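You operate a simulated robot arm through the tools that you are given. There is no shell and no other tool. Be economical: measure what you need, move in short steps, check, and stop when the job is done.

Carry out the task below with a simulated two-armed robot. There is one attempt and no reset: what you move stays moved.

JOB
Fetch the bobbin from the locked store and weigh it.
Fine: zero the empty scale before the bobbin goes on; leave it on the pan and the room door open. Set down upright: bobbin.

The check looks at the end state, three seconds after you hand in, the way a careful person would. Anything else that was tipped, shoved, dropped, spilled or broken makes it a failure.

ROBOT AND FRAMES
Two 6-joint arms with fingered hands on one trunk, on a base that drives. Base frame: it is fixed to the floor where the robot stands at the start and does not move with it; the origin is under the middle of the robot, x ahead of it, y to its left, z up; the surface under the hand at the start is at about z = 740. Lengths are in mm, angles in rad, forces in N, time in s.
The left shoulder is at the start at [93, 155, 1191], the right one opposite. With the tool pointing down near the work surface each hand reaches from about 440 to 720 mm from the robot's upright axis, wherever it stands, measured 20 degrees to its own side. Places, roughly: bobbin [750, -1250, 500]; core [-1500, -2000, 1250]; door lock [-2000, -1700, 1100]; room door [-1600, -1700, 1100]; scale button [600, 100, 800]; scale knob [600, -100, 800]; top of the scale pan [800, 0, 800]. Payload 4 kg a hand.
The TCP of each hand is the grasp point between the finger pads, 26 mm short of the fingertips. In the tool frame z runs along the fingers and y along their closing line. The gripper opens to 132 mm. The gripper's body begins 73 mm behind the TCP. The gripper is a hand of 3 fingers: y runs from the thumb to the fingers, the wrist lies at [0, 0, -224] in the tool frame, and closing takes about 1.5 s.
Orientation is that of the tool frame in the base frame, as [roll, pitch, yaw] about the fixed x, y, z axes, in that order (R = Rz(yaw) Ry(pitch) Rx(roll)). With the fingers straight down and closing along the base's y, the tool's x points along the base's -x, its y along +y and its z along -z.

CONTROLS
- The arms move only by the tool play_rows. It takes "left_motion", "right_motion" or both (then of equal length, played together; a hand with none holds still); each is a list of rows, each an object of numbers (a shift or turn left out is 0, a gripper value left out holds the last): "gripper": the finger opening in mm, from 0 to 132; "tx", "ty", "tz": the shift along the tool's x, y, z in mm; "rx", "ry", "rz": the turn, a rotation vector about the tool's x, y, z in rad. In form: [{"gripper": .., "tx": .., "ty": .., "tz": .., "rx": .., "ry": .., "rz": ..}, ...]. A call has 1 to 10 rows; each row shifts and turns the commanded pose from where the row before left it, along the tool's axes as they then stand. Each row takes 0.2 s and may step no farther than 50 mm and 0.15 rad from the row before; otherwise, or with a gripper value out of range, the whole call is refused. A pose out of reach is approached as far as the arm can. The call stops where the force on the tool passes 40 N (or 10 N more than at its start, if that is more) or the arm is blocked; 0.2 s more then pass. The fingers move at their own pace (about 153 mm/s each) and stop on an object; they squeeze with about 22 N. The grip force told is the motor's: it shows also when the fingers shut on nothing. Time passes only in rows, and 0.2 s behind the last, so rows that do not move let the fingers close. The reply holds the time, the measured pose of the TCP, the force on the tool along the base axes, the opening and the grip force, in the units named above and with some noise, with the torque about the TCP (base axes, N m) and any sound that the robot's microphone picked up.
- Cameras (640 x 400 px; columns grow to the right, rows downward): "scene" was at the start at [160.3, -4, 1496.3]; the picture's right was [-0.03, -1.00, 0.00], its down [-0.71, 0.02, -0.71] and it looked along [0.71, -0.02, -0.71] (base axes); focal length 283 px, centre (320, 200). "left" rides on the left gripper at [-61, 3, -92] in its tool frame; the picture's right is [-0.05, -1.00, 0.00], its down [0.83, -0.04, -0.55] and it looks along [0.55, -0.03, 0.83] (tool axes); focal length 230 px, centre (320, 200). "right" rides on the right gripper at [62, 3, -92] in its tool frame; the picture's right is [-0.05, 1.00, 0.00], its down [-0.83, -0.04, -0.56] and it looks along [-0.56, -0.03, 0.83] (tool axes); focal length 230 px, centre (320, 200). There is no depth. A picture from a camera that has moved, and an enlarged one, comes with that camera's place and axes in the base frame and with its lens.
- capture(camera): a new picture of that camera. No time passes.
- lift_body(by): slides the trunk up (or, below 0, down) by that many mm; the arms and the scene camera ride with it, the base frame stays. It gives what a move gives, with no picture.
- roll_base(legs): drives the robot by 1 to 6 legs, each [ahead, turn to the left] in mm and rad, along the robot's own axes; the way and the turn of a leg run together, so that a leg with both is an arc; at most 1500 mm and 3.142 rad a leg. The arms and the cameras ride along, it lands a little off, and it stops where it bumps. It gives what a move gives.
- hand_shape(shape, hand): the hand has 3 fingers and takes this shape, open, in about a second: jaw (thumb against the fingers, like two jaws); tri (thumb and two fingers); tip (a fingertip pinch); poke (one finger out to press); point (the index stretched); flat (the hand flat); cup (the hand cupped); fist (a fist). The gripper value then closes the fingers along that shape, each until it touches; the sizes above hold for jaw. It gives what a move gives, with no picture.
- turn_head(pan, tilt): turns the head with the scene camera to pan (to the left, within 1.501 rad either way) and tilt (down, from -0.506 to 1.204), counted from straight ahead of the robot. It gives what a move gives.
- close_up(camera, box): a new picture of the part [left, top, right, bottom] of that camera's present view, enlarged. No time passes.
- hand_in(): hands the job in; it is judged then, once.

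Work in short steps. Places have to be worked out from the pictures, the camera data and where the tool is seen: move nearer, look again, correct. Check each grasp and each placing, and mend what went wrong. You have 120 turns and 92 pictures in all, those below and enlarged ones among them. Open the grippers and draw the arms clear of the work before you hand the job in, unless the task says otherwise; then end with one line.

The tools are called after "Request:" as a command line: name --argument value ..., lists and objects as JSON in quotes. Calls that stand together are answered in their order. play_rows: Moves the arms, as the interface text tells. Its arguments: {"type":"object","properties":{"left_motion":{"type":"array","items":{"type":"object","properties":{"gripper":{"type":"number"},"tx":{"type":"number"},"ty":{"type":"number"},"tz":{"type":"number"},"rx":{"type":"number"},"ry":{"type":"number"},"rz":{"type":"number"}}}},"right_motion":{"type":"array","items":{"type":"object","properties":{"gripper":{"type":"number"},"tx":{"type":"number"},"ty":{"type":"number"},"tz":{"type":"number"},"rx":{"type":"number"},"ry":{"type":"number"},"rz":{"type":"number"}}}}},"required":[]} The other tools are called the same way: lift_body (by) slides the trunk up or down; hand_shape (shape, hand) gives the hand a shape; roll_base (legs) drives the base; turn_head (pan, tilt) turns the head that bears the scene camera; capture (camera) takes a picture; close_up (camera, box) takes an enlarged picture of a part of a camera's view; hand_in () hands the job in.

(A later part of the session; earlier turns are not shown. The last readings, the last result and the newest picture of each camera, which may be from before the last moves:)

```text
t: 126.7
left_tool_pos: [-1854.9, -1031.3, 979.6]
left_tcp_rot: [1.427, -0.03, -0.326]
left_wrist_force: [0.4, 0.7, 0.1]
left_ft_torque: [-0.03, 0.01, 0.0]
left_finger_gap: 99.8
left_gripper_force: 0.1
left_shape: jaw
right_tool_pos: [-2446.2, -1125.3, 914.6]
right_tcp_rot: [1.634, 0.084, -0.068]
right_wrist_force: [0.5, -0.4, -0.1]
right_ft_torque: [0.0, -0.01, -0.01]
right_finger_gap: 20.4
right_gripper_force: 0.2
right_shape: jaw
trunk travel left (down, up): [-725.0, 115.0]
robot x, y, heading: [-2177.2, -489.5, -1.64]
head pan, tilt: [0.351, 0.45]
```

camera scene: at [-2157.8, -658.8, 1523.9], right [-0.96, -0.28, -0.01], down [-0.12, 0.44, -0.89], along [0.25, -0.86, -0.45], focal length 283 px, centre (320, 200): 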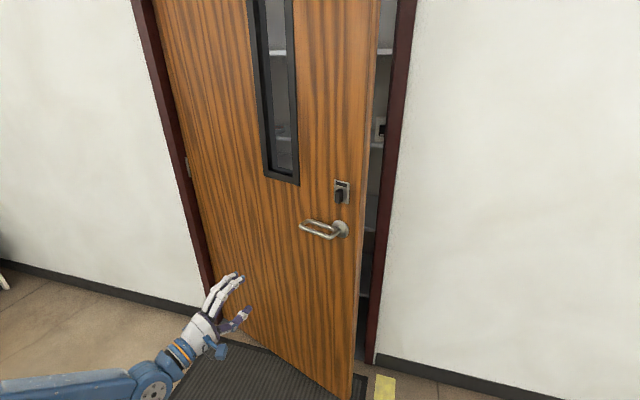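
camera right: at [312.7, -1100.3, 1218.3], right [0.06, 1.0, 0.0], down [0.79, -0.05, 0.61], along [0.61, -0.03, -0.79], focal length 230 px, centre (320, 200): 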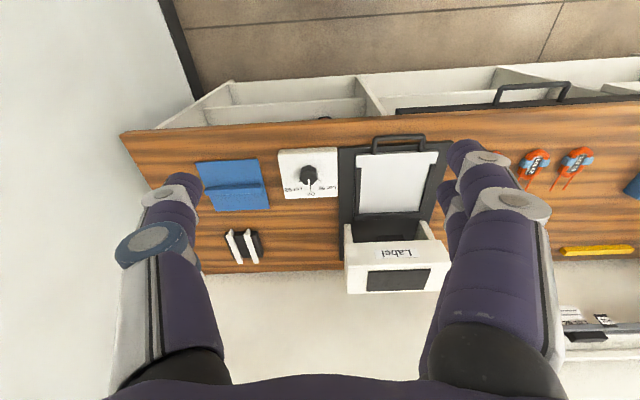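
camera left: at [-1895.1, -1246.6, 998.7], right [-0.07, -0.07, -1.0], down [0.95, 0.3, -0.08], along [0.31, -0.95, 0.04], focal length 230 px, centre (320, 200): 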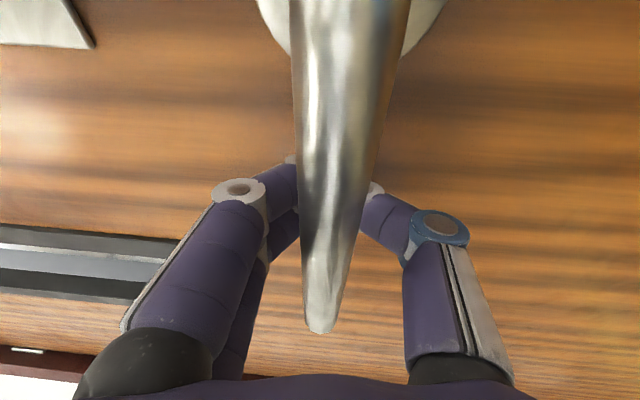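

Right hand is extended (ahead 653, lateral -225). I'll drive to the latch side at about (-2678,-902), facing diagonally to the gap (heading -0.64).

Request:
roll_base --legs '[[0, -0.81]]'

Request:
roll_base --legs '[[650, 0]]'

Request:
roll_base --legs '[[0, 0.9]]'

Request:
roll_base --legs '[[0, 0.9]]'

Request:
turn_head --pan -0.05 --tilt 0.5

Request:
capture --camera "scene"

```text
t: 129.3
left_tool_pos: [-2341.6, -1097.5, 982.8]
left_tcp_rot: [1.428, -0.028, -1.13]
left_wrist_force: [-0.6, -0.3, -0.4]
left_ft_torque: [-0.04, -0.02, 0.01]
left_finger_gap: 99.8
left_gripper_force: 0.1
left_shape: jaw
right_tool_pos: [-2823.2, -738.0, 915.6]
right_tcp_rot: [1.637, 0.086, -0.873]
right_wrist_force: [-0.5, 1.4, -0.6]
right_ft_torque: [-0.02, -0.03, 0.01]
right_finger_gap: 20.4
right_gripper_force: 0.1
right_shape: jaw
trunk travel left (down, up): [-725.0, 115.0]
robot x, y, heading: [-2175.4, -496.2, -2.443]
head pan, tilt: [0.351, 0.45]
```

```text
t: 133.0
left_tool_pos: [-2844.2, -1512.9, 984.2]
left_tcp_rot: [1.407, -0.035, -1.127]
left_wrist_force: [-0.3, -0.4, 0.3]
left_ft_torque: [-0.03, 0.02, 0.0]
left_finger_gap: 100.3
left_gripper_force: 0.0
left_shape: jaw
right_tool_pos: [-3316.8, -1154.5, 926.2]
right_tcp_rot: [1.618, 0.086, -0.87]
right_wrist_force: [-0.4, 0.6, -0.9]
right_ft_torque: [0.01, 0.01, -0.01]
right_finger_gap: 20.4
right_gripper_force: 0.0
right_shape: jaw
trunk travel left (down, up): [-725.0, 115.0]
robot x, y, heading: [-2685.5, -922.4, -2.443]
head pan, tilt: [0.351, 0.45]
```

```text
t: 135.9
left_tool_pos: [-2319.8, -1402.3, 983.2]
left_tcp_rot: [1.386, -0.039, -0.216]
left_wrist_force: [1.3, 0.0, 0.7]
left_ft_torque: [0.02, -0.01, -0.13]
left_finger_gap: 99.8
left_gripper_force: 0.0
left_shape: jaw
right_tool_pos: [-2886.3, -1550.1, 937.7]
right_tcp_rot: [1.601, 0.086, 0.037]
right_wrist_force: [-0.6, 0.2, 0.2]
right_ft_torque: [-0.02, 0.05, 0.01]
right_finger_gap: 20.0
right_gripper_force: 0.1
right_shape: jaw
trunk travel left (down, up): [-725.0, 115.0]
robot x, y, heading: [-2689.4, -917.6, -1.529]
head pan, tilt: [0.351, 0.45]
```

```text
t: 138.8
left_tool_pos: [-2092.6, -938.6, 984.1]
left_tcp_rot: [1.36, -0.039, 0.683]
left_wrist_force: [0.9, 5.5, 1.1]
left_ft_torque: [0.07, -0.01, -0.33]
left_finger_gap: 100.1
left_gripper_force: 0.1
left_shape: jaw
right_tool_pos: [-2334.9, -1462.0, 948.8]
right_tcp_rot: [1.583, 0.086, 0.925]
right_wrist_force: [0.4, -0.5, 0.4]
right_ft_torque: [-0.04, -0.05, 0.05]
right_finger_gap: 20.1
right_gripper_force: 0.0
right_shape: jaw
trunk travel left (down, up): [-725.0, 115.0]
robot x, y, heading: [-2690.8, -924.1, -0.636]
head pan, tilt: [0.351, 0.45]
```

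```text
t: 139.7
left_tool_pos: [-2104.4, -936.7, 984.0]
left_tcp_rot: [1.341, -0.042, 0.687]
left_wrist_force: [-0.8, 0.0, -0.3]
left_ft_torque: [-0.02, 0.01, 0.01]
left_finger_gap: 99.9
left_gripper_force: 0.1
left_shape: jaw
right_tool_pos: [-2348.5, -1452.6, 959.0]
right_tcp_rot: [1.563, 0.086, 0.924]
right_wrist_force: [0.3, 0.5, 0.2]
right_ft_torque: [0.02, -0.01, 0.0]
right_finger_gap: 20.1
right_gripper_force: 0.0
right_shape: jaw
trunk travel left (down, up): [-725.0, 115.0]
robot x, y, heading: [-2688.2, -924.1, -0.645]
head pan, tilt: [-0.051, 0.499]
```

```text
44 pictures are left
camera scene: at [-2556.7, -1032.1, 1519.4], right [-0.64, -0.77, 0.0], down [-0.38, 0.31, -0.87], along [0.67, -0.55, -0.5], focal length 283 px, centre (320, 200)
```

scene: 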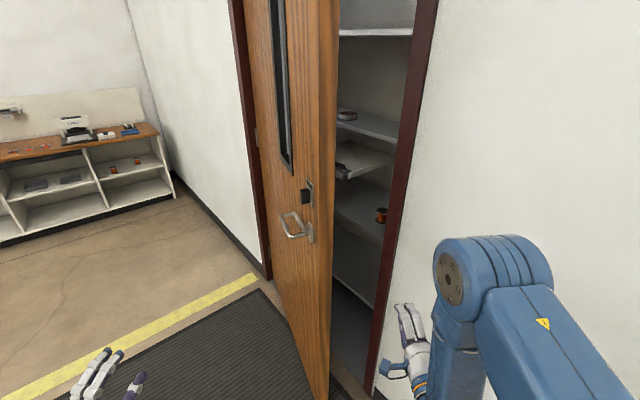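

Clear view: the gap is ~200 mm wide at hand height, centred near (-2086,-1595), and the right hand lines up. I'll shift 25 mm left and drive forward in through the gap.

Request:
play_rows --right_motion '[{"tx": 25}, {}]'

Request:
roll_base --legs '[[370, 0]]'

Request:
capture --camera "scene"

```text
t: 140.2
left_tool_pos: [-2106.2, -937.6, 983.8]
left_tcp_rot: [1.34, -0.042, 0.685]
left_wrist_force: [0.2, -0.1, 0.1]
left_ft_torque: [0.0, 0.01, 0.02]
left_finger_gap: 99.8
left_gripper_force: 0.0
left_shape: jaw
right_tool_pos: [-2333.8, -1434.2, 957.3]
right_tcp_rot: [1.564, 0.086, 0.926]
right_wrist_force: [0.3, 0.2, -0.2]
right_ft_torque: [0.01, -0.01, -0.01]
right_finger_gap: 20.1
right_gripper_force: 0.0
right_shape: jaw
trunk travel left (down, up): [-725.0, 115.0]
robot x, y, heading: [-2687.0, -926.0, -0.637]
head pan, tilt: [-0.051, 0.499]
```

```text
t: 142.6
left_tool_pos: [-1809.9, -1155.9, 983.2]
left_tcp_rot: [1.342, -0.042, 0.684]
left_wrist_force: [-0.7, 0.5, 0.0]
left_ft_torque: [0.05, -0.01, -0.01]
left_finger_gap: 99.9
left_gripper_force: 0.1
left_shape: jaw
right_tool_pos: [-2039.4, -1653.6, 957.5]
right_tcp_rot: [1.563, 0.088, 0.924]
right_wrist_force: [-0.9, 0.4, 0.1]
right_ft_torque: [0.0, -0.02, 0.01]
right_finger_gap: 19.8
right_gripper_force: 0.0
right_shape: jaw
trunk travel left (down, up): [-725.0, 115.0]
robot x, y, heading: [-2394.8, -1143.5, -0.64]
head pan, tilt: [-0.051, 0.499]
```

```text
43 pictures are left
camera scene: at [-2262.8, -1251.0, 1519.4], right [-0.64, -0.77, 0.0], down [-0.38, 0.32, -0.87], along [0.67, -0.56, -0.5], focal length 283 px, centre (320, 200)
```

scene: 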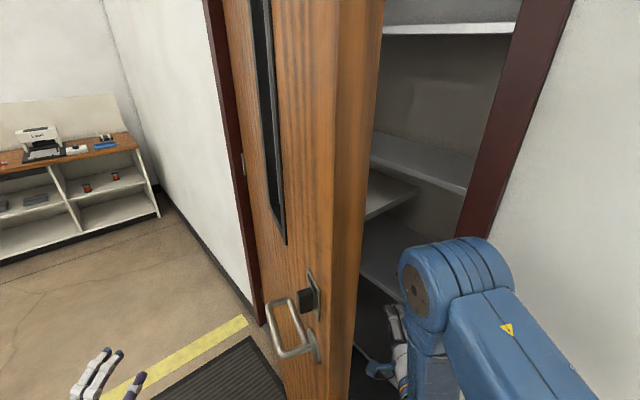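

The right hand is now behind the door edge. Turn left gently to push it open.

Request:
roll_base --legs '[[0, 0.5]]'

Request:
capture --camera "scene"

```text
t: 144.5
left_tool_pos: [-1885.0, -881.7, 984.3]
left_tcp_rot: [1.32, -0.044, 1.18]
left_wrist_force: [-0.4, -0.1, -0.2]
left_ft_torque: [0.02, -0.02, 0.04]
left_finger_gap: 100.1
left_gripper_force: 0.0
left_shape: jaw
right_tool_pos: [-1855.5, -1423.5, 968.5]
right_tcp_rot: [1.543, 0.088, 1.414]
right_wrist_force: [0.3, 0.5, 0.4]
right_ft_torque: [0.01, 0.02, -0.02]
right_finger_gap: 20.0
right_gripper_force: 0.0
right_shape: jaw
trunk travel left (down, up): [-725.0, 115.0]
robot x, y, heading: [-2397.9, -1143.7, -0.144]
head pan, tilt: [-0.051, 0.499]
```

```text
42 pictures are left
camera scene: at [-2228.7, -1177.2, 1519.3], right [-0.19, -0.98, 0.0], down [-0.49, 0.1, -0.87], along [0.85, -0.17, -0.5], focal length 283 px, centre (320, 200)
```

scene: 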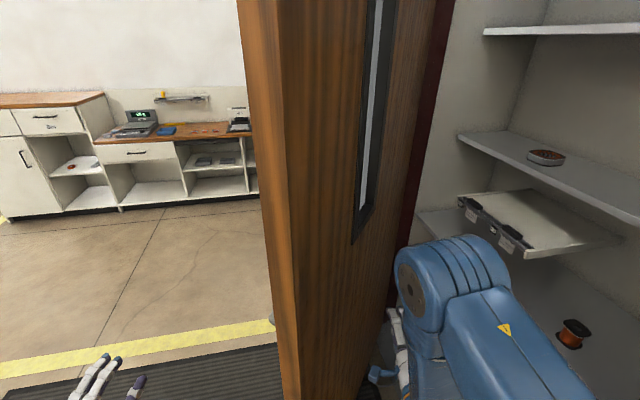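

Working. Continuing to sweep, then driving forward to push the door wide.

Request:
roll_base --legs '[[0, 0.5]]'

Request:
roll_base --legs '[[350, 0.1]]'

Request:
capture --camera "scene"

```text
t: 146.4
left_tool_pos: [-2083.0, -680.4, 983.9]
left_tcp_rot: [1.303, -0.048, 1.677]
left_wrist_force: [0.1, 0.6, 0.3]
left_ft_torque: [-0.01, -0.02, 0.01]
left_finger_gap: 100.0
left_gripper_force: 0.0
left_shape: jaw
right_tool_pos: [-1805.6, -1139.2, 978.6]
right_tcp_rot: [1.53, 0.09, 1.91]
right_wrist_force: [-0.6, 0.4, 0.4]
right_ft_torque: [0.01, 0.02, -0.01]
right_finger_gap: 19.8
right_gripper_force: 0.0
right_shape: jaw
trunk travel left (down, up): [-725.0, 115.0]
robot x, y, heading: [-2395.8, -1149.0, 0.352]
head pan, tilt: [-0.051, 0.499]
```

```text
t: 148.7
left_tool_pos: [-1818.3, -523.9, 985.1]
left_tcp_rot: [1.281, -0.05, 1.779]
left_wrist_force: [0.2, 0.0, 0.5]
left_ft_torque: [0.01, -0.02, 0.02]
left_finger_gap: 99.9
left_gripper_force: 0.0
left_shape: jaw
right_tool_pos: [-1500.5, -953.0, 988.9]
right_tcp_rot: [1.509, 0.089, 2.006]
right_wrist_force: [-0.3, 0.2, -0.9]
right_ft_torque: [0.0, 0.0, 0.01]
right_finger_gap: 0.0
right_gripper_force: 21.9
right_shape: jaw
trunk travel left (down, up): [-725.0, 115.0]
robot x, y, heading: [-2073.3, -1015.9, 0.45]
head pan, tilt: [-0.051, 0.499]
```

```text
41 pictures are left
camera scene: at [-1917.6, -944.2, 1519.4], right [0.39, -0.92, 0.0], down [-0.46, -0.19, -0.87], along [0.8, 0.34, -0.5], focal length 283 px, centre (320, 200)
```

scene: 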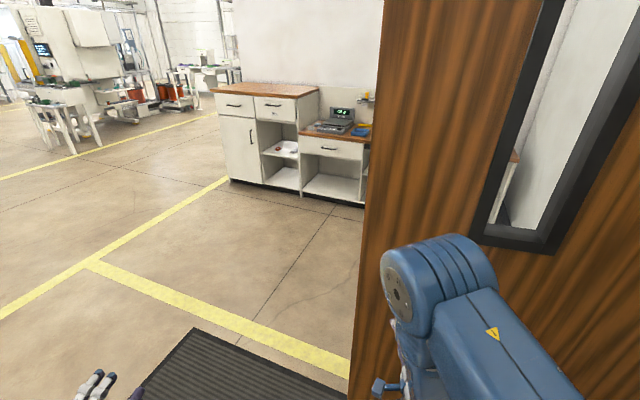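

Door at ~1.15 rad. Push another 300 mm forward.

Request:
roll_base --legs '[[300, 0]]'

Request:
roll_base --legs '[[120, 0]]'

Request:
capture --camera "scene"

```text
t: 150.3
left_tool_pos: [-1649.2, -457.5, 989.4]
left_tcp_rot: [1.229, -0.06, 1.785]
left_wrist_force: [0.3, 0.6, -0.7]
left_ft_torque: [0.02, 0.0, -0.03]
left_finger_gap: 99.9
left_gripper_force: 0.0
left_shape: jaw
right_tool_pos: [-1344.5, -886.7, 992.8]
right_tcp_rot: [1.557, 0.094, 1.995]
right_wrist_force: [-0.7, 0.1, -0.7]
right_ft_torque: [-0.02, -0.02, 0.01]
right_finger_gap: 0.0
right_gripper_force: 22.6
right_shape: jaw
trunk travel left (down, up): [-725.0, 115.0]
robot x, y, heading: [-1873.1, -916.1, 0.452]
head pan, tilt: [-0.051, 0.499]
stopped in leg 1: the force on the tool passed its limit at 64 N (the readings are from after the stop); the commanded pose is now the measured one
```

```text
t: 151.3
left_tool_pos: [-1615.7, -443.9, 997.4]
left_tcp_rot: [1.211, -0.065, 1.786]
left_wrist_force: [-0.4, 0.8, 0.1]
left_ft_torque: [-0.01, 0.0, -0.03]
left_finger_gap: 100.0
left_gripper_force: 0.0
left_shape: jaw
right_tool_pos: [-1314.4, -871.6, 1000.3]
right_tcp_rot: [1.553, 0.097, 2.002]
right_wrist_force: [-18.9, -2.6, 6.4]
right_ft_torque: [-0.07, 0.07, -0.25]
right_finger_gap: 0.0
right_gripper_force: 21.9
right_shape: jaw
trunk travel left (down, up): [-725.0, 115.0]
robot x, y, heading: [-1825.1, -896.8, 0.449]
head pan, tilt: [-0.051, 0.499]
stopped in leg 1: the force on the tool passed its limit at 77 N (the readings are from after the stop); the commanded pose is now the measured one
```

```text
40 pictures are left
camera scene: at [-1694.5, -838.9, 1522.5], right [0.39, -0.92, 0.0], down [-0.44, -0.18, -0.88], along [0.81, 0.34, -0.48], focal length 283 px, centre (320, 200)
```

scene: 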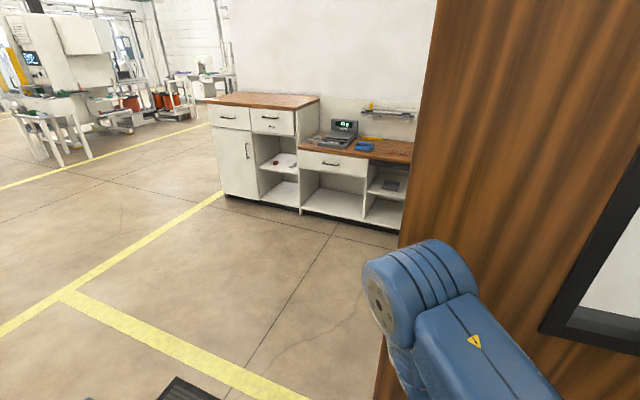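

The door is open about 80°+ and at its stop. I'll back off gently, retract the right hand, and view the doorway.

Request:
roll_base --legs '[[-200, 0]]'

Request:
play_rows --right_motion '[{"tz": -40}, {"tz": -40}, {"tz": -40}, {"tz": -40}, {}]'

Request:
roll_base --legs '[[0, -1.0]]'

Request:
capture --camera "scene"

```text
t: 152.9
left_tool_pos: [-1785.2, -528.5, 987.5]
left_tcp_rot: [1.22, -0.062, 1.788]
left_wrist_force: [0.5, -0.2, 0.0]
left_ft_torque: [0.02, -0.03, -0.03]
left_finger_gap: 100.2
left_gripper_force: 0.2
left_shape: jaw
right_tool_pos: [-1483.2, -956.0, 984.8]
right_tcp_rot: [1.607, 0.096, 1.994]
right_wrist_force: [-0.4, -0.5, 0.0]
right_ft_torque: [0.01, 0.02, -0.01]
right_finger_gap: 0.0
right_gripper_force: 22.2
right_shape: jaw
trunk travel left (down, up): [-725.0, 115.0]
robot x, y, heading: [-1999.4, -978.6, 0.458]
head pan, tilt: [-0.051, 0.499]
```

```text
t: 154.1
left_tool_pos: [-1801.0, -538.7, 992.1]
left_tcp_rot: [1.196, -0.067, 1.788]
left_wrist_force: [-0.6, -0.7, 0.0]
left_ft_torque: [0.0, 0.0, 0.02]
left_finger_gap: 99.8
left_gripper_force: 0.0
left_shape: jaw
right_tool_pos: [-1497.2, -969.6, 982.3]
right_tcp_rot: [1.638, 0.092, 1.976]
right_wrist_force: [0.1, 0.8, -0.4]
right_ft_torque: [0.01, 0.0, 0.02]
right_finger_gap: 0.4
right_gripper_force: 21.9
right_shape: jaw
right hand out of reach, approached as far as the arm can: row 1, 2, 3, 4
trunk travel left (down, up): [-725.0, 115.0]
robot x, y, heading: [-2002.7, -978.9, 0.449]
head pan, tilt: [-0.051, 0.499]
```

```text
t: 156.8
left_tool_pos: [-1565.7, -849.6, 999.3]
left_tcp_rot: [1.162, -0.072, 0.906]
left_wrist_force: [-0.8, -0.4, 0.3]
left_ft_torque: [0.02, 0.01, 0.02]
left_finger_gap: 99.8
left_gripper_force: 0.0
left_shape: jaw
right_tool_pos: [-1680.3, -1365.3, 989.5]
right_tcp_rot: [1.593, 0.068, 1.037]
right_wrist_force: [0.2, 0.2, -1.4]
right_ft_torque: [-0.02, 0.03, 0.0]
right_finger_gap: 0.2
right_gripper_force: 21.9
right_shape: jaw
trunk travel left (down, up): [-725.0, 115.0]
robot x, y, heading: [-2000.4, -972.9, -0.441]
head pan, tilt: [-0.051, 0.499]
stopped in leg 1: the robot was blocked; the commanded pose is now the measured one
```

```text
39 pictures are left
camera scene: at [-1850.4, -1054.7, 1519.3], right [-0.47, -0.88, 0.0], down [-0.44, 0.23, -0.87], along [0.77, -0.41, -0.5], focal length 283 px, centre (320, 200)
```

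scene: 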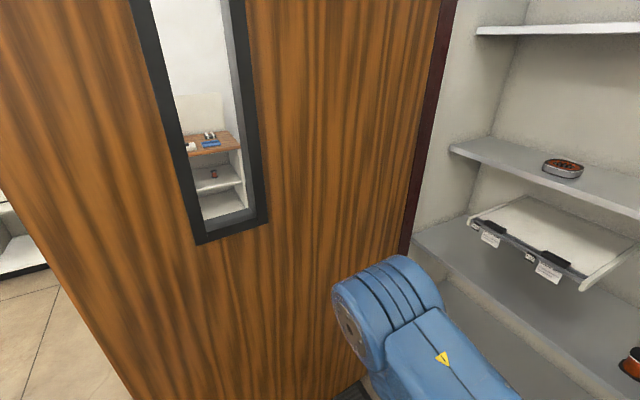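

The door stays open. Turn on to face the store.

Request:
roll_base --legs '[[0, -0.7]]'

Request:
roll_base --legs '[[0, -0.43]]'

Request:
turn_head --pan 0.2 --tilt 0.55

Request:
capture --camera "scene"

```text
t: 159.2
left_tool_pos: [-1582.9, -1155.6, 999.5]
left_tcp_rot: [1.158, -0.069, 0.216]
left_wrist_force: [0.5, 0.1, 1.0]
left_ft_torque: [-0.02, -0.03, 0.0]
left_finger_gap: 100.0
left_gripper_force: 0.1
left_shape: jaw
right_tool_pos: [-2007.4, -1481.7, 992.9]
right_tcp_rot: [1.577, 0.069, 0.296]
right_wrist_force: [0.4, -0.4, -0.1]
right_ft_torque: [0.03, 0.01, 0.02]
right_finger_gap: 0.1
right_gripper_force: 22.3
right_shape: jaw
trunk travel left (down, up): [-725.0, 115.0]
robot x, y, heading: [-1994.4, -974.8, -1.13]
head pan, tilt: [-0.051, 0.499]
```

```text
t: 160.9
left_tool_pos: [-1695.7, -1293.0, 1002.7]
left_tcp_rot: [1.138, -0.07, -0.204]
left_wrist_force: [-0.2, 0.2, -0.2]
left_ft_torque: [-0.01, 0.0, 0.02]
left_finger_gap: 100.2
left_gripper_force: 0.2
left_shape: jaw
right_tool_pos: [-2217.5, -1431.7, 993.7]
right_tcp_rot: [1.571, 0.065, -0.146]
right_wrist_force: [0.3, -0.1, 0.6]
right_ft_torque: [0.03, 0.0, -0.02]
right_finger_gap: 0.1
right_gripper_force: 22.1
right_shape: jaw
trunk travel left (down, up): [-725.0, 115.0]
robot x, y, heading: [-1997.3, -974.4, -1.553]
head pan, tilt: [-0.051, 0.499]
```

```text
t: 161.7
left_tool_pos: [-1698.1, -1275.9, 1006.7]
left_tcp_rot: [1.121, -0.075, -0.201]
left_wrist_force: [-0.4, -0.6, 0.7]
left_ft_torque: [0.04, -0.01, 0.04]
left_finger_gap: 100.4
left_gripper_force: 0.1
left_shape: jaw
right_tool_pos: [-2224.3, -1422.3, 991.9]
right_tcp_rot: [1.571, 0.039, -0.177]
right_wrist_force: [-0.2, 0.6, -0.6]
right_ft_torque: [-0.02, 0.0, 0.01]
right_finger_gap: 0.1
right_gripper_force: 21.8
right_shape: jaw
trunk travel left (down, up): [-725.0, 115.0]
robot x, y, heading: [-1997.2, -976.0, -1.549]
head pan, tilt: [0.201, 0.55]
```

```text
38 pictures are left
camera scene: at [-1975.7, -1142.2, 1515.0], right [-0.98, -0.22, 0.0], down [-0.11, 0.53, -0.84], along [0.18, -0.82, -0.54], focal length 283 px, centre (320, 200)
```

scene: 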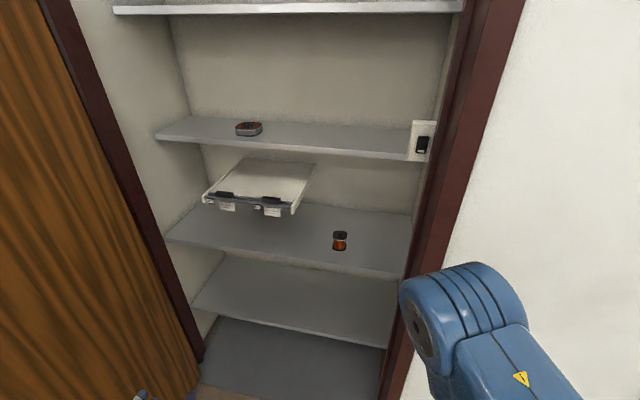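

The bobbin stands about 100 mm behind the shelf's front edge (y≈-1945), with shelves at z≈690 and ≈1160. Zooming in on it.

Request:
close_up --camera "scene" --box '[200, 100, 440, 280]'

Request:
close_up --camera "scene" --box '[320, 220, 360, 260]'

```text
2.22 times, centred on (320, 190) of scene
camera zoom: at [-1975.7, -1142.2, 1515.0], right [-0.98, -0.22, 0.0], down [-0.11, 0.53, -0.84], along [0.18, -0.82, -0.54], focal length 630 px, centre (320, 222)
```

zoom: 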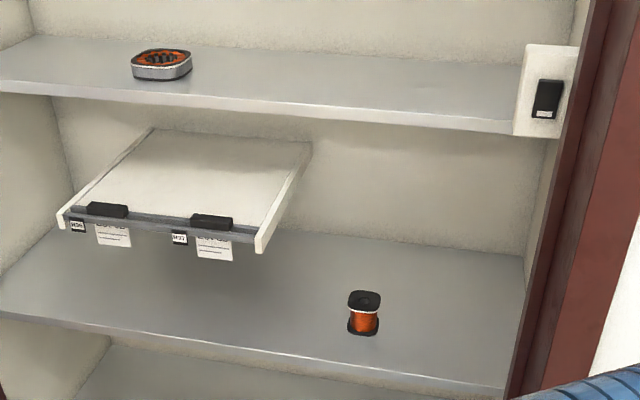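

```text
10.00 times, centred on (340, 240) of scene
camera zoom: at [-1975.7, -1142.2, 1515.0], right [-0.98, -0.22, 0.0], down [-0.11, 0.53, -0.84], along [0.18, -0.82, -0.54], focal length 2834 px, centre (120, -200)
```

zoom: 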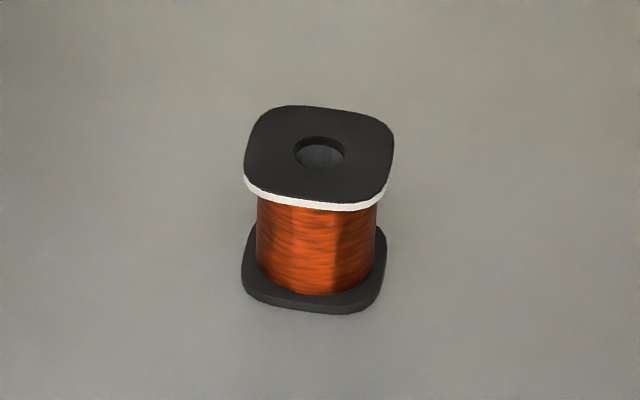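

The bobbin is ~64 mm square flanged, ~60 mm tall. I'll grasp it with the left hand tilted ~0.6 rad below horizontal, closing along x. First, unroll both hands (right to be folded away pointing down).

Request:
play_rows --left_motion '[{"rz": -0.15}, {"rz": -0.15}, {"rz": -0.15}, {"rz": -0.15}, {"rz": -0.15}, {"rz": -0.15}, {"rz": -0.15}, {"rz": -0.15}, {"rz": -0.15}, {"rz": -0.15}]' --right_motion '[{"rz": -0.15}, {"rz": -0.15}, {"rz": -0.15}, {"rz": -0.15}, {"rz": -0.15}, {"rz": -0.15}, {"rz": -0.15}, {"rz": -0.15}, {"rz": -0.15}, {"rz": -0.15}]'

Request:
play_rows --left_motion '[{"ry": 0.15}, {"ry": 0.15}, {"ry": 0.15}, {"ry": 0.15}, {"ry": 0.15}, {"ry": 0.15}, {"ry": 0.15}, {}, {}, {}]' --right_motion '[{"ry": 0.15}, {"ry": 0.15}, {"ry": 0.15}, {"ry": 0.15}, {"ry": 0.15}, {"ry": 0.15}, {"ry": 0.15}, {"ry": 0.15}, {"ry": 0.15}, {"ry": 0.15}]'

Request:
play_rows --right_motion '[{"tx": 40}, {"tx": 40}, {"tx": 40}, {"tx": 40}, {"tx": 30}, {}]'

```text
t: 163.9
left_tool_pos: [-1697.8, -1276.5, 1007.2]
left_tcp_rot: [0.307, 1.099, -1.469]
left_wrist_force: [0.4, -1.2, -0.2]
left_ft_torque: [-0.03, -0.01, 0.04]
left_finger_gap: 100.3
left_gripper_force: 0.1
left_shape: jaw
right_tool_pos: [-2219.2, -1432.0, 995.4]
right_tcp_rot: [0.97, 1.559, -0.759]
right_wrist_force: [0.5, 0.0, 0.0]
right_ft_torque: [-0.01, 0.0, -0.01]
right_finger_gap: 0.2
right_gripper_force: 22.0
right_shape: jaw
right hand out of reach, approached as far as the arm can: row 1
trunk travel left (down, up): [-725.0, 115.0]
robot x, y, heading: [-1996.6, -976.3, -1.554]
head pan, tilt: [0.201, 0.55]
```

```text
t: 166.1
left_tool_pos: [-1702.8, -1285.6, 831.2]
left_tcp_rot: [2.893, 0.961, 1.197]
left_wrist_force: [-0.2, -0.2, -0.6]
left_ft_torque: [0.02, 0.02, 0.01]
left_finger_gap: 99.9
left_gripper_force: 0.1
left_shape: jaw
left hand out of reach, approached as far as the arm can: row 1, 2, 3, 4, 5, 6, 7
right_tool_pos: [-2213.4, -1468.5, 962.7]
right_tcp_rot: [3.13, 0.087, 1.425]
right_wrist_force: [0.2, 0.3, -0.8]
right_ft_torque: [0.02, 0.03, -0.03]
right_finger_gap: 0.0
right_gripper_force: 21.7
right_shape: jaw
right hand out of reach, approached as far as the arm can: row 1, 2, 3
trunk travel left (down, up): [-725.0, 115.0]
robot x, y, heading: [-1993.3, -973.9, -1.554]
head pan, tilt: [0.201, 0.55]
```

```text
t: 167.5
left_tool_pos: [-1701.9, -1286.0, 831.5]
left_tcp_rot: [2.891, 0.959, 1.194]
left_wrist_force: [0.3, -0.5, 0.1]
left_ft_torque: [-0.01, -0.02, -0.01]
left_finger_gap: 100.0
left_gripper_force: 0.1
left_shape: jaw
right_tool_pos: [-2174.3, -1334.5, 952.1]
right_tcp_rot: [3.064, 0.092, 1.401]
right_wrist_force: [0.3, 0.8, -0.2]
right_ft_torque: [0.0, -0.03, 0.01]
right_finger_gap: 0.0
right_gripper_force: 21.9
right_shape: jaw
right hand out of reach, approached as far as the arm can: row 4, 5
trunk travel left (down, up): [-725.0, 115.0]
robot x, y, heading: [-1995.3, -974.4, -1.55]
head pan, tilt: [0.201, 0.55]
```

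Left hand tilted properly (small roll to fix). I'll lower the trunk 300 mm, drive forward ~235 mm, and bring the left hand up and over in front of the bobbin, outside the shelf edge.

Request:
lift_body --by -300

Request:
roll_base --legs '[[235, -0.02]]'

Request:
play_rows --left_motion '[{"rz": -0.12, "tx": -35, "tz": -20, "ty": -10}, {"rz": -0.05, "tx": -35, "tz": -20, "ty": -25}, {"tx": -35, "tz": -20, "ty": -25}, {"tx": -35, "tz": -20, "ty": -25}, {"tx": -35, "tz": -20, "ty": -25}, {"tx": -35, "tz": -20, "ty": -25}, {"ty": -15}, {}]'

Request:
capture --camera "left"

```text
t: 170.5
left_tool_pos: [-1702.1, -1284.8, 531.5]
left_tcp_rot: [2.894, 0.959, 1.194]
left_wrist_force: [-0.3, -1.0, -0.3]
left_ft_torque: [0.02, 0.0, 0.02]
left_finger_gap: 99.7
left_gripper_force: 0.0
left_shape: jaw
right_tool_pos: [-2176.3, -1327.3, 650.1]
right_tcp_rot: [3.075, 0.08, 1.397]
right_wrist_force: [-0.4, -0.5, -0.3]
right_ft_torque: [0.02, 0.0, 0.02]
right_finger_gap: 0.2
right_gripper_force: 21.3
right_shape: jaw
trunk travel left (down, up): [-425.0, 415.0]
robot x, y, heading: [-1992.8, -973.7, -1.547]
head pan, tilt: [0.201, 0.55]
```

```text
t: 172.2
left_tool_pos: [-1707.0, -1520.2, 530.5]
left_tcp_rot: [2.894, 0.96, 1.174]
left_wrist_force: [0.5, -0.4, 0.9]
left_ft_torque: [-0.02, 0.03, 0.0]
left_finger_gap: 100.0
left_gripper_force: 0.0
left_shape: jaw
right_tool_pos: [-2179.7, -1549.6, 648.6]
right_tcp_rot: [3.073, 0.075, 1.375]
right_wrist_force: [-0.5, -0.4, 0.7]
right_ft_torque: [0.01, -0.03, 0.01]
right_finger_gap: 0.1
right_gripper_force: 21.6
right_shape: jaw
trunk travel left (down, up): [-425.0, 415.0]
robot x, y, heading: [-1997.0, -1200.3, -1.572]
head pan, tilt: [0.201, 0.55]
```

```text
t: 174.0
left_tool_pos: [-1820.2, -1580.2, 543.6]
left_tcp_rot: [3.138, 0.999, 1.47]
left_wrist_force: [-0.5, 0.2, -0.7]
left_ft_torque: [-0.02, -0.03, 0.01]
left_finger_gap: 100.0
left_gripper_force: 0.0
left_shape: jaw
left hand out of reach, approached as far as the arm can: row 1, 2, 3, 4, 5, 6, 7
right_tool_pos: [-2177.9, -1561.3, 662.6]
right_tcp_rot: [3.043, 0.129, 1.382]
right_wrist_force: [1.0, 0.1, -1.0]
right_ft_torque: [0.01, 0.0, 0.01]
right_finger_gap: 0.0
right_gripper_force: 22.4
right_shape: jaw
trunk travel left (down, up): [-425.0, 415.0]
robot x, y, heading: [-1992.2, -1203.2, -1.569]
head pan, tilt: [0.201, 0.55]
```

```text
35 pictures are left
camera left: at [-1813.3, -1536.1, 644.0], right [-1.0, 0.07, 0.04], down [0.05, 0.92, -0.4], along [-0.07, -0.4, -0.92], focal length 230 px, centre (320, 200)
```

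left: 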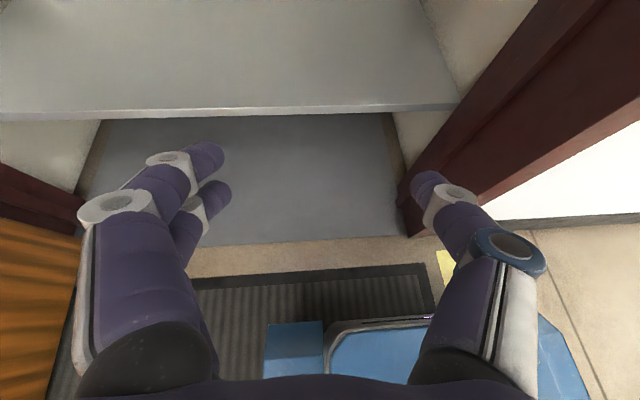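

The arm resists going up while folded so close; I'll raise the trunk by 220 instead and look again.

Request:
lift_body --by 220

Request:
capture --camera "left"

```text
t: 176.4
left_tool_pos: [-1820.0, -1580.4, 762.9]
left_tcp_rot: [3.139, 0.999, 1.471]
left_wrist_force: [0.0, 0.7, 0.3]
left_ft_torque: [0.01, -0.01, 0.01]
left_finger_gap: 100.3
left_gripper_force: 0.0
left_shape: jaw
right_tool_pos: [-2176.0, -1569.9, 883.2]
right_tcp_rot: [3.038, 0.139, 1.385]
right_wrist_force: [0.5, -0.4, 0.3]
right_ft_torque: [-0.01, -0.02, 0.0]
right_finger_gap: 0.0
right_gripper_force: 22.0
right_shape: jaw
trunk travel left (down, up): [-645.0, 195.0]
robot x, y, heading: [-1992.6, -1205.7, -1.572]
head pan, tilt: [0.201, 0.55]
```

```text
34 pictures are left
camera left: at [-1812.9, -1536.7, 863.9], right [-1.0, 0.07, 0.04], down [0.05, 0.92, -0.4], along [-0.07, -0.39, -0.92], focal length 230 px, centre (320, 200)
```

left: 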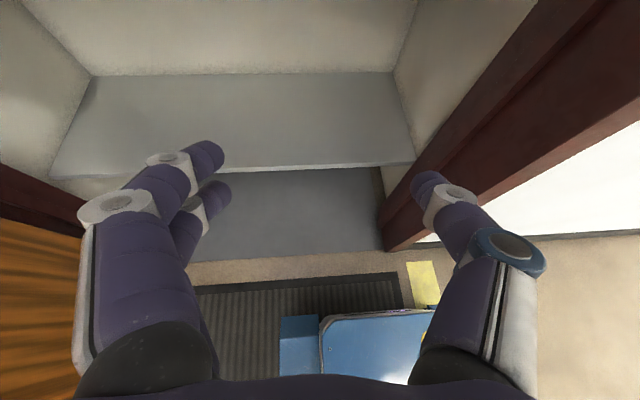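

Re-triangulating with the shelf edge (y≈-1900), the bobbin shelf is at z≈736 and the bobbin at about (-1865,-1997). I'll raise another 100 and extend forward 200 for a look.

Request:
lift_body --by 110

Request:
play_rows --left_motion '[{"tz": 38, "tx": -24, "gripper": 110}, {"tz": 38, "tx": -24}, {"tz": 38, "tx": -24}, {"tz": 38, "tx": -24}, {"ty": -25}, {}]'

Request:
capture --camera "left"

```text
t: 177.8
left_tool_pos: [-1819.5, -1581.3, 873.5]
left_tcp_rot: [3.139, 0.998, 1.467]
left_wrist_force: [-0.1, -0.3, -0.3]
left_ft_torque: [0.0, 0.01, 0.01]
left_finger_gap: 100.0
left_gripper_force: 0.1
left_shape: jaw
right_tool_pos: [-2174.9, -1573.0, 994.8]
right_tcp_rot: [3.038, 0.144, 1.387]
right_wrist_force: [0.5, 0.1, -0.5]
right_ft_torque: [0.02, -0.01, 0.02]
right_finger_gap: 0.0
right_gripper_force: 22.2
right_shape: jaw
trunk travel left (down, up): [-755.0, 85.0]
robot x, y, heading: [-1993.4, -1203.3, -1.574]
head pan, tilt: [0.201, 0.55]
```

```text
t: 179.2
left_tool_pos: [-1861.1, -1757.0, 872.1]
left_tcp_rot: [3.14, 1.0, 1.472]
left_wrist_force: [0.5, -0.2, -0.8]
left_ft_torque: [-0.02, -0.01, -0.01]
left_finger_gap: 109.5
left_gripper_force: 0.1
left_shape: jaw
right_tool_pos: [-2174.1, -1573.1, 995.4]
right_tcp_rot: [3.037, 0.143, 1.386]
right_wrist_force: [-0.7, -0.6, 0.0]
right_ft_torque: [-0.01, 0.01, 0.01]
right_finger_gap: 0.0
right_gripper_force: 22.3
right_shape: jaw
trunk travel left (down, up): [-755.0, 85.0]
robot x, y, heading: [-1992.7, -1202.1, -1.571]
head pan, tilt: [0.201, 0.55]
```

```text
33 pictures are left
camera left: at [-1853.4, -1712.8, 971.7], right [-1.0, 0.07, 0.04], down [0.05, 0.92, -0.4], along [-0.07, -0.4, -0.92], focal length 230 px, centre (320, 200)
```

left: 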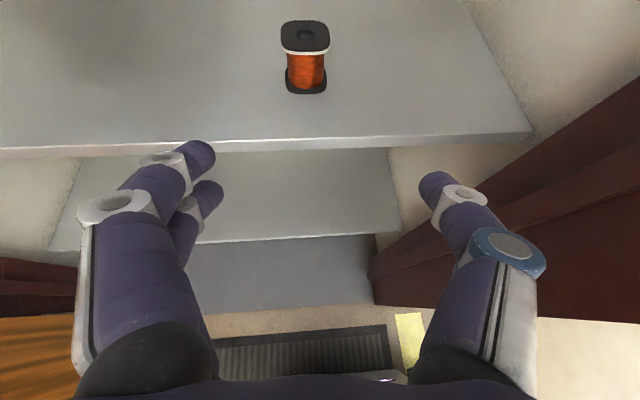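

Bobbin centre ≈ (-1864,-2008), top ≈ z 796. I'll advance most of the way along a slanted path and check.

Request:
play_rows --left_motion '[{"tz": 44, "tx": -10, "ty": 3}, {"tz": 44, "tx": -10, "ty": 3}, {"tz": 44, "tx": -10, "ty": 3}, {"tz": 40, "tx": -10, "ty": 3}, {"tz": 30, "tx": -6, "ty": 3}, {}]'

Request:
capture --camera "left"

```text
t: 180.6
left_tool_pos: [-1867.6, -1951.1, 801.0]
left_tcp_rot: [3.136, 0.999, 1.47]
left_wrist_force: [-0.1, -0.2, 0.5]
left_ft_torque: [0.01, -0.02, 0.0]
left_finger_gap: 109.4
left_gripper_force: 0.2
left_shape: jaw
right_tool_pos: [-2175.9, -1571.4, 995.8]
right_tcp_rot: [3.036, 0.143, 1.386]
right_wrist_force: [0.0, 0.1, -0.7]
right_ft_torque: [0.01, -0.01, -0.01]
right_finger_gap: 0.1
right_gripper_force: 22.1
right_shape: jaw
trunk travel left (down, up): [-755.0, 85.0]
robot x, y, heading: [-1990.9, -1203.5, -1.574]
head pan, tilt: [0.201, 0.55]
```

```text
32 pictures are left
camera left: at [-1859.9, -1908.1, 900.4], right [-1.0, 0.07, 0.04], down [0.05, 0.92, -0.4], along [-0.07, -0.4, -0.92], focal length 230 px, centre (320, 200)
```

left: 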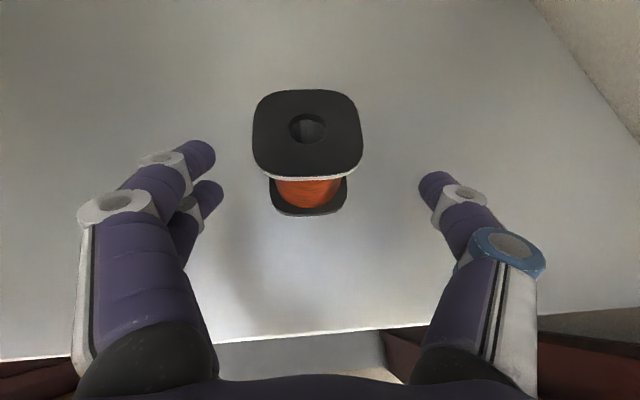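

Centred within ~5 mm; top at z≈791. Final advance of ~56 mm, then close.

Request:
play_rows --left_motion '[{"tz": 28, "tx": -5, "ty": 4}, {"tz": 28, "tx": -4, "ty": 4}, {}, {"gripper": 0}, {}, {}, {}, {}]'

Request:
capture --camera "left"

```text
t: 181.2
left_tool_pos: [-1866.6, -1986.2, 799.3]
left_tcp_rot: [3.136, 1.025, 1.467]
left_wrist_force: [0.4, 0.5, -0.2]
left_ft_torque: [-0.01, -0.01, 0.02]
left_finger_gap: 109.7
left_gripper_force: 0.1
left_shape: jaw
right_tool_pos: [-2167.3, -1589.5, 1014.9]
right_tcp_rot: [2.994, 0.218, 1.395]
right_wrist_force: [0.0, 0.7, 0.1]
right_ft_torque: [-0.03, 0.01, -0.02]
right_finger_gap: 0.3
right_gripper_force: 22.0
right_shape: jaw
trunk travel left (down, up): [-755.0, 85.0]
robot x, y, heading: [-1993.3, -1202.7, -1.571]
head pan, tilt: [0.201, 0.55]
stopped in row 2 (left hand): the arm was blocked; the commanded pose is now the measured one
```

```text
31 pictures are left
camera left: at [-1859.1, -1940.5, 897.5], right [-1.0, 0.07, 0.04], down [0.05, 0.91, -0.42], along [-0.07, -0.42, -0.91], focal length 230 px, centre (320, 200)
```

left: 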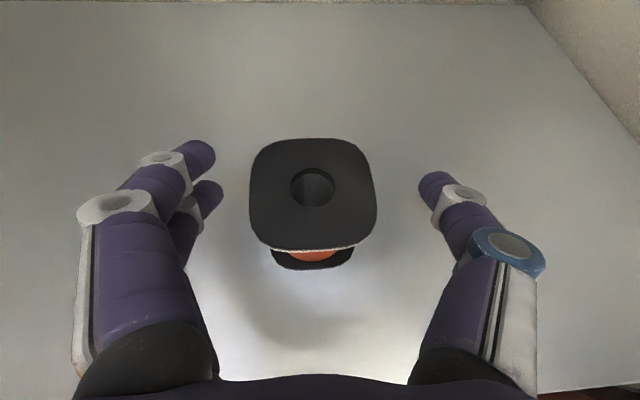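

The TCP is now right at the bobbin's top centre; the arm got blocked short. I'll lower with the trunk by 18 mm and then close.

Request:
lift_body --by -18

Request:
play_rows --left_motion '[{"ty": 4, "gripper": 0}, {}, {}, {}, {}, {}]'

Request:
capture --camera "left"

```text
t: 181.5
left_tool_pos: [-1865.7, -1975.7, 809.9]
left_tcp_rot: [3.128, 1.045, 1.461]
left_wrist_force: [-0.1, 0.6, -0.1]
left_ft_torque: [-0.05, 0.03, 0.03]
left_finger_gap: 109.5
left_gripper_force: 0.0
left_shape: jaw
right_tool_pos: [-2158.6, -1604.0, 1030.8]
right_tcp_rot: [2.945, 0.283, 1.402]
right_wrist_force: [-0.4, -0.3, 0.2]
right_ft_torque: [-0.02, -0.02, 0.01]
right_finger_gap: 0.0
right_gripper_force: 21.6
right_shape: jaw
trunk travel left (down, up): [-752.0, 88.0]
robot x, y, heading: [-1996.3, -1204.8, -1.574]
head pan, tilt: [0.201, 0.55]
stopped: the arm was blocked; the commanded pose is now the measured one
```

```text
t: 181.8
left_tool_pos: [-1865.0, -1960.8, 825.1]
left_tcp_rot: [3.123, 1.064, 1.455]
left_wrist_force: [0.7, 0.8, 0.1]
left_ft_torque: [0.01, 0.02, 0.0]
left_finger_gap: 32.6
left_gripper_force: 0.2
left_shape: jaw
right_tool_pos: [-2148.8, -1610.7, 1045.5]
right_tcp_rot: [2.892, 0.32, 1.401]
right_wrist_force: [0.8, 1.1, 0.4]
right_ft_torque: [0.01, 0.0, -0.04]
right_finger_gap: 0.0
right_gripper_force: 22.1
right_shape: jaw
trunk travel left (down, up): [-752.0, 88.0]
robot x, y, heading: [-1993.9, -1205.5, -1.569]
head pan, tilt: [0.201, 0.55]
stopped in row 1 (left hand): the arm was blocked; the commanded pose is now the measured one
```

```text
30 pictures are left
camera left: at [-1858.0, -1910.6, 921.6], right [-1.0, 0.08, 0.04], down [0.05, 0.89, -0.46], along [-0.07, -0.45, -0.89], focal length 230 px, centre (320, 200)
```

left: 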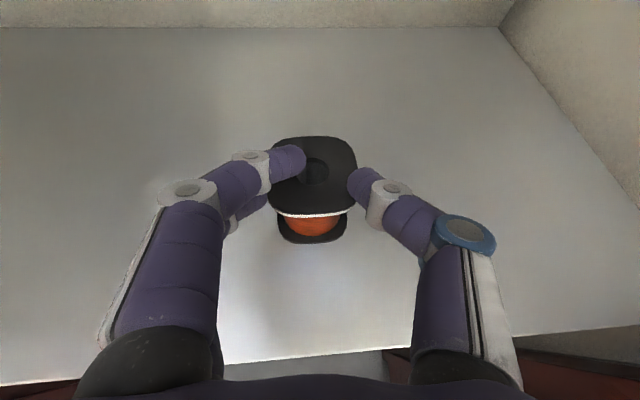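

Fingers are closing above the bobbin because both arms drifted upward. Something is blocking, likely the folded right arm. I'll open the hand and look at the scene.

Request:
play_rows --left_motion '[{"gripper": 110}, {}, {}]'

Request:
turn_head --pan -0.35 --tilt 0.85

Request:
capture --camera "scene"

```text
t: 182.6
left_tool_pos: [-1865.3, -1962.7, 821.5]
left_tcp_rot: [3.126, 1.06, 1.456]
left_wrist_force: [0.1, 0.1, 0.3]
left_ft_torque: [-0.02, -0.01, -0.01]
left_finger_gap: 109.7
left_gripper_force: 0.0
left_shape: jaw
right_tool_pos: [-2148.9, -1611.4, 1043.1]
right_tcp_rot: [2.891, 0.32, 1.403]
right_wrist_force: [-0.7, 0.6, 0.3]
right_ft_torque: [0.02, -0.01, 0.02]
right_finger_gap: 0.1
right_gripper_force: 22.3
right_shape: jaw
trunk travel left (down, up): [-752.0, 88.0]
robot x, y, heading: [-1995.7, -1202.0, -1.575]
head pan, tilt: [0.201, 0.55]
```

```text
t: 183.6
left_tool_pos: [-1865.1, -1961.6, 822.7]
left_tcp_rot: [3.123, 1.061, 1.456]
left_wrist_force: [-0.2, 0.0, -0.2]
left_ft_torque: [0.03, -0.02, 0.02]
left_finger_gap: 109.9
left_gripper_force: 0.1
left_shape: jaw
right_tool_pos: [-2149.0, -1610.6, 1044.9]
right_tcp_rot: [2.89, 0.32, 1.402]
right_wrist_force: [-0.2, -0.8, 0.2]
right_ft_torque: [0.0, -0.01, -0.01]
right_finger_gap: 0.0
right_gripper_force: 22.0
right_shape: jaw
trunk travel left (down, up): [-752.0, 88.0]
robot x, y, heading: [-1991.6, -1202.8, -1.577]
head pan, tilt: [-0.351, 0.85]
```

```text
29 pictures are left
camera scene: at [-1971.2, -1362.2, 1522.2], right [-0.96, -0.28, -0.01], down [-0.2, 0.69, -0.7], along [0.2, -0.67, -0.72], focal length 283 px, centre (320, 200)
```

scene: 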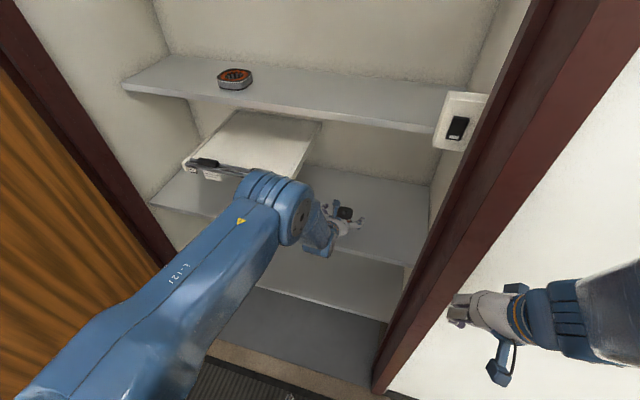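

The left elbow is right at the tray's front-right corner (~(-1724,-1880,974)), which explains the block. I'll back straight out and re-approach from further right with the robot heading ~-1.3, keeping the elbow away from the tray.

Request:
roll_base --legs '[[-250, 0]]'

Request:
roll_base --legs '[[0, 0.62]]'

Request:
roll_base --legs '[[-684, 0]]'

Request:
roll_base --legs '[[0, -0.35]]'

Request:
turn_head --pan 0.1 --tilt 0.5

Request:
capture --camera "scene"

```text
t: 185.4
left_tool_pos: [-1865.8, -1713.0, 822.2]
left_tcp_rot: [3.124, 1.062, 1.454]
left_wrist_force: [0.7, -0.1, 0.3]
left_ft_torque: [-0.02, -0.01, -0.01]
left_finger_gap: 109.7
left_gripper_force: 0.1
left_shape: jaw
right_tool_pos: [-2148.6, -1361.3, 1043.0]
right_tcp_rot: [2.892, 0.319, 1.4]
right_wrist_force: [0.4, 0.3, 0.3]
right_ft_torque: [0.01, 0.01, 0.03]
right_finger_gap: 0.1
right_gripper_force: 22.3
right_shape: jaw
trunk travel left (down, up): [-752.0, 88.0]
robot x, y, heading: [-1992.5, -956.2, -1.573]
head pan, tilt: [-0.351, 0.85]
```

```text
t: 187.7
left_tool_pos: [-1447.7, -1474.1, 837.0]
left_tcp_rot: [3.119, 1.079, 2.087]
left_wrist_force: [-0.2, -0.3, 0.3]
left_ft_torque: [0.03, 0.01, -0.01]
left_finger_gap: 109.8
left_gripper_force: 0.0
left_shape: jaw
right_tool_pos: [-1868.4, -1365.6, 1046.7]
right_tcp_rot: [2.813, 0.299, 2.012]
right_wrist_force: [0.6, -0.2, 0.3]
right_ft_torque: [0.0, -0.02, 0.0]
right_finger_gap: 0.0
right_gripper_force: 21.9
right_shape: jaw
trunk travel left (down, up): [-752.0, 88.0]
robot x, y, heading: [-1997.4, -956.5, -0.941]
head pan, tilt: [-0.351, 0.85]
```

```text
t: 191.5
left_tool_pos: [-1867.2, -900.0, 848.8]
left_tcp_rot: [3.114, 1.098, 2.082]
left_wrist_force: [0.7, -0.1, 0.6]
left_ft_torque: [0.01, 0.02, 0.01]
left_finger_gap: 109.7
left_gripper_force: 0.0
left_shape: jaw
right_tool_pos: [-2272.6, -797.8, 1050.1]
right_tcp_rot: [2.769, 0.299, 2.02]
right_wrist_force: [0.3, 0.0, -0.9]
right_ft_torque: [0.01, -0.01, 0.0]
right_finger_gap: 0.0
right_gripper_force: 22.5
right_shape: jaw
trunk travel left (down, up): [-752.0, 88.0]
robot x, y, heading: [-2408.6, -393.9, -0.937]
head pan, tilt: [-0.351, 0.85]
```

```text
t: 193.0
left_tool_pos: [-2074.9, -1041.2, 860.3]
left_tcp_rot: [3.104, 1.114, 1.731]
left_wrist_force: [0.8, -0.3, -0.4]
left_ft_torque: [-0.03, 0.04, -0.01]
left_finger_gap: 109.9
left_gripper_force: 0.0
left_shape: jaw
right_tool_pos: [-2418.4, -819.5, 1051.9]
right_tcp_rot: [2.763, 0.289, 1.683]
right_wrist_force: [0.0, 0.3, -0.3]
right_ft_torque: [0.01, -0.03, 0.02]
right_finger_gap: 0.0
right_gripper_force: 21.9
right_shape: jaw
trunk travel left (down, up): [-752.0, 88.0]
robot x, y, heading: [-2410.4, -394.5, -1.284]
head pan, tilt: [-0.351, 0.85]
```

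```text
t: 193.9
left_tool_pos: [-2080.6, -1026.3, 874.1]
left_tcp_rot: [3.098, 1.135, 1.723]
left_wrist_force: [-0.6, -0.3, 0.5]
left_ft_torque: [0.0, 0.01, 0.02]
left_finger_gap: 110.0
left_gripper_force: 0.0
left_shape: jaw
right_tool_pos: [-2412.2, -814.1, 1050.8]
right_tcp_rot: [2.743, 0.282, 1.694]
right_wrist_force: [-0.1, 0.2, -0.7]
right_ft_torque: [0.0, 0.01, 0.0]
right_finger_gap: 0.1
right_gripper_force: 21.6
right_shape: jaw
trunk travel left (down, up): [-752.0, 88.0]
robot x, y, heading: [-2406.9, -393.1, -1.28]
head pan, tilt: [0.099, 0.499]
```

```text
28 pictures are left
camera scene: at [-2388.9, -557.4, 1535.8], right [-1.0, 0.03, 0.01], down [0.01, 0.6, -0.8], along [-0.03, -0.8, -0.6], focal length 283 px, centre (320, 200)
```

scene: 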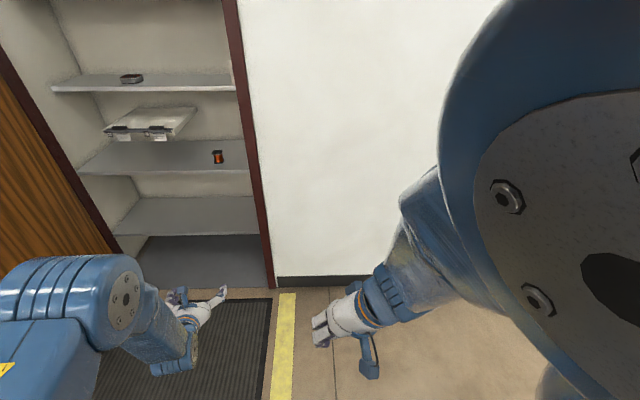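

The bobbin and tray are undisturbed. Before approaching I need the right hand retracted more (it would reach the wall). Folding it back with the hand pitched under.

Request:
play_rows --right_motion '[{"ry": 0.15}, {"ry": 0.15}, {"ry": 0.15}, {"ry": 0.15}, {"tx": 30, "ty": -20}, {"tx": 30, "ty": -20}, {"tx": 30, "ty": -20}, {"tx": 30, "ty": -20}, {"tx": 30, "ty": -20}, {}]'

```text
t: 196.1
left_tool_pos: [-2078.9, -1025.6, 873.8]
left_tcp_rot: [3.098, 1.132, 1.726]
left_wrist_force: [-0.1, 0.0, -0.2]
left_ft_torque: [-0.01, 0.03, -0.03]
left_finger_gap: 109.6
left_gripper_force: 0.0
left_shape: jaw
right_tool_pos: [-2524.7, -713.1, 1026.0]
right_tcp_rot: [2.773, -0.26, 1.892]
right_wrist_force: [0.9, 0.3, 0.9]
right_ft_torque: [0.01, 0.02, -0.01]
right_finger_gap: 0.1
right_gripper_force: 22.1
right_shape: jaw
right hand out of reach, approached as far as the arm can: row 8, 9
trunk travel left (down, up): [-752.0, 88.0]
robot x, y, heading: [-2404.7, -395.8, -1.285]
head pan, tilt: [0.099, 0.499]
```

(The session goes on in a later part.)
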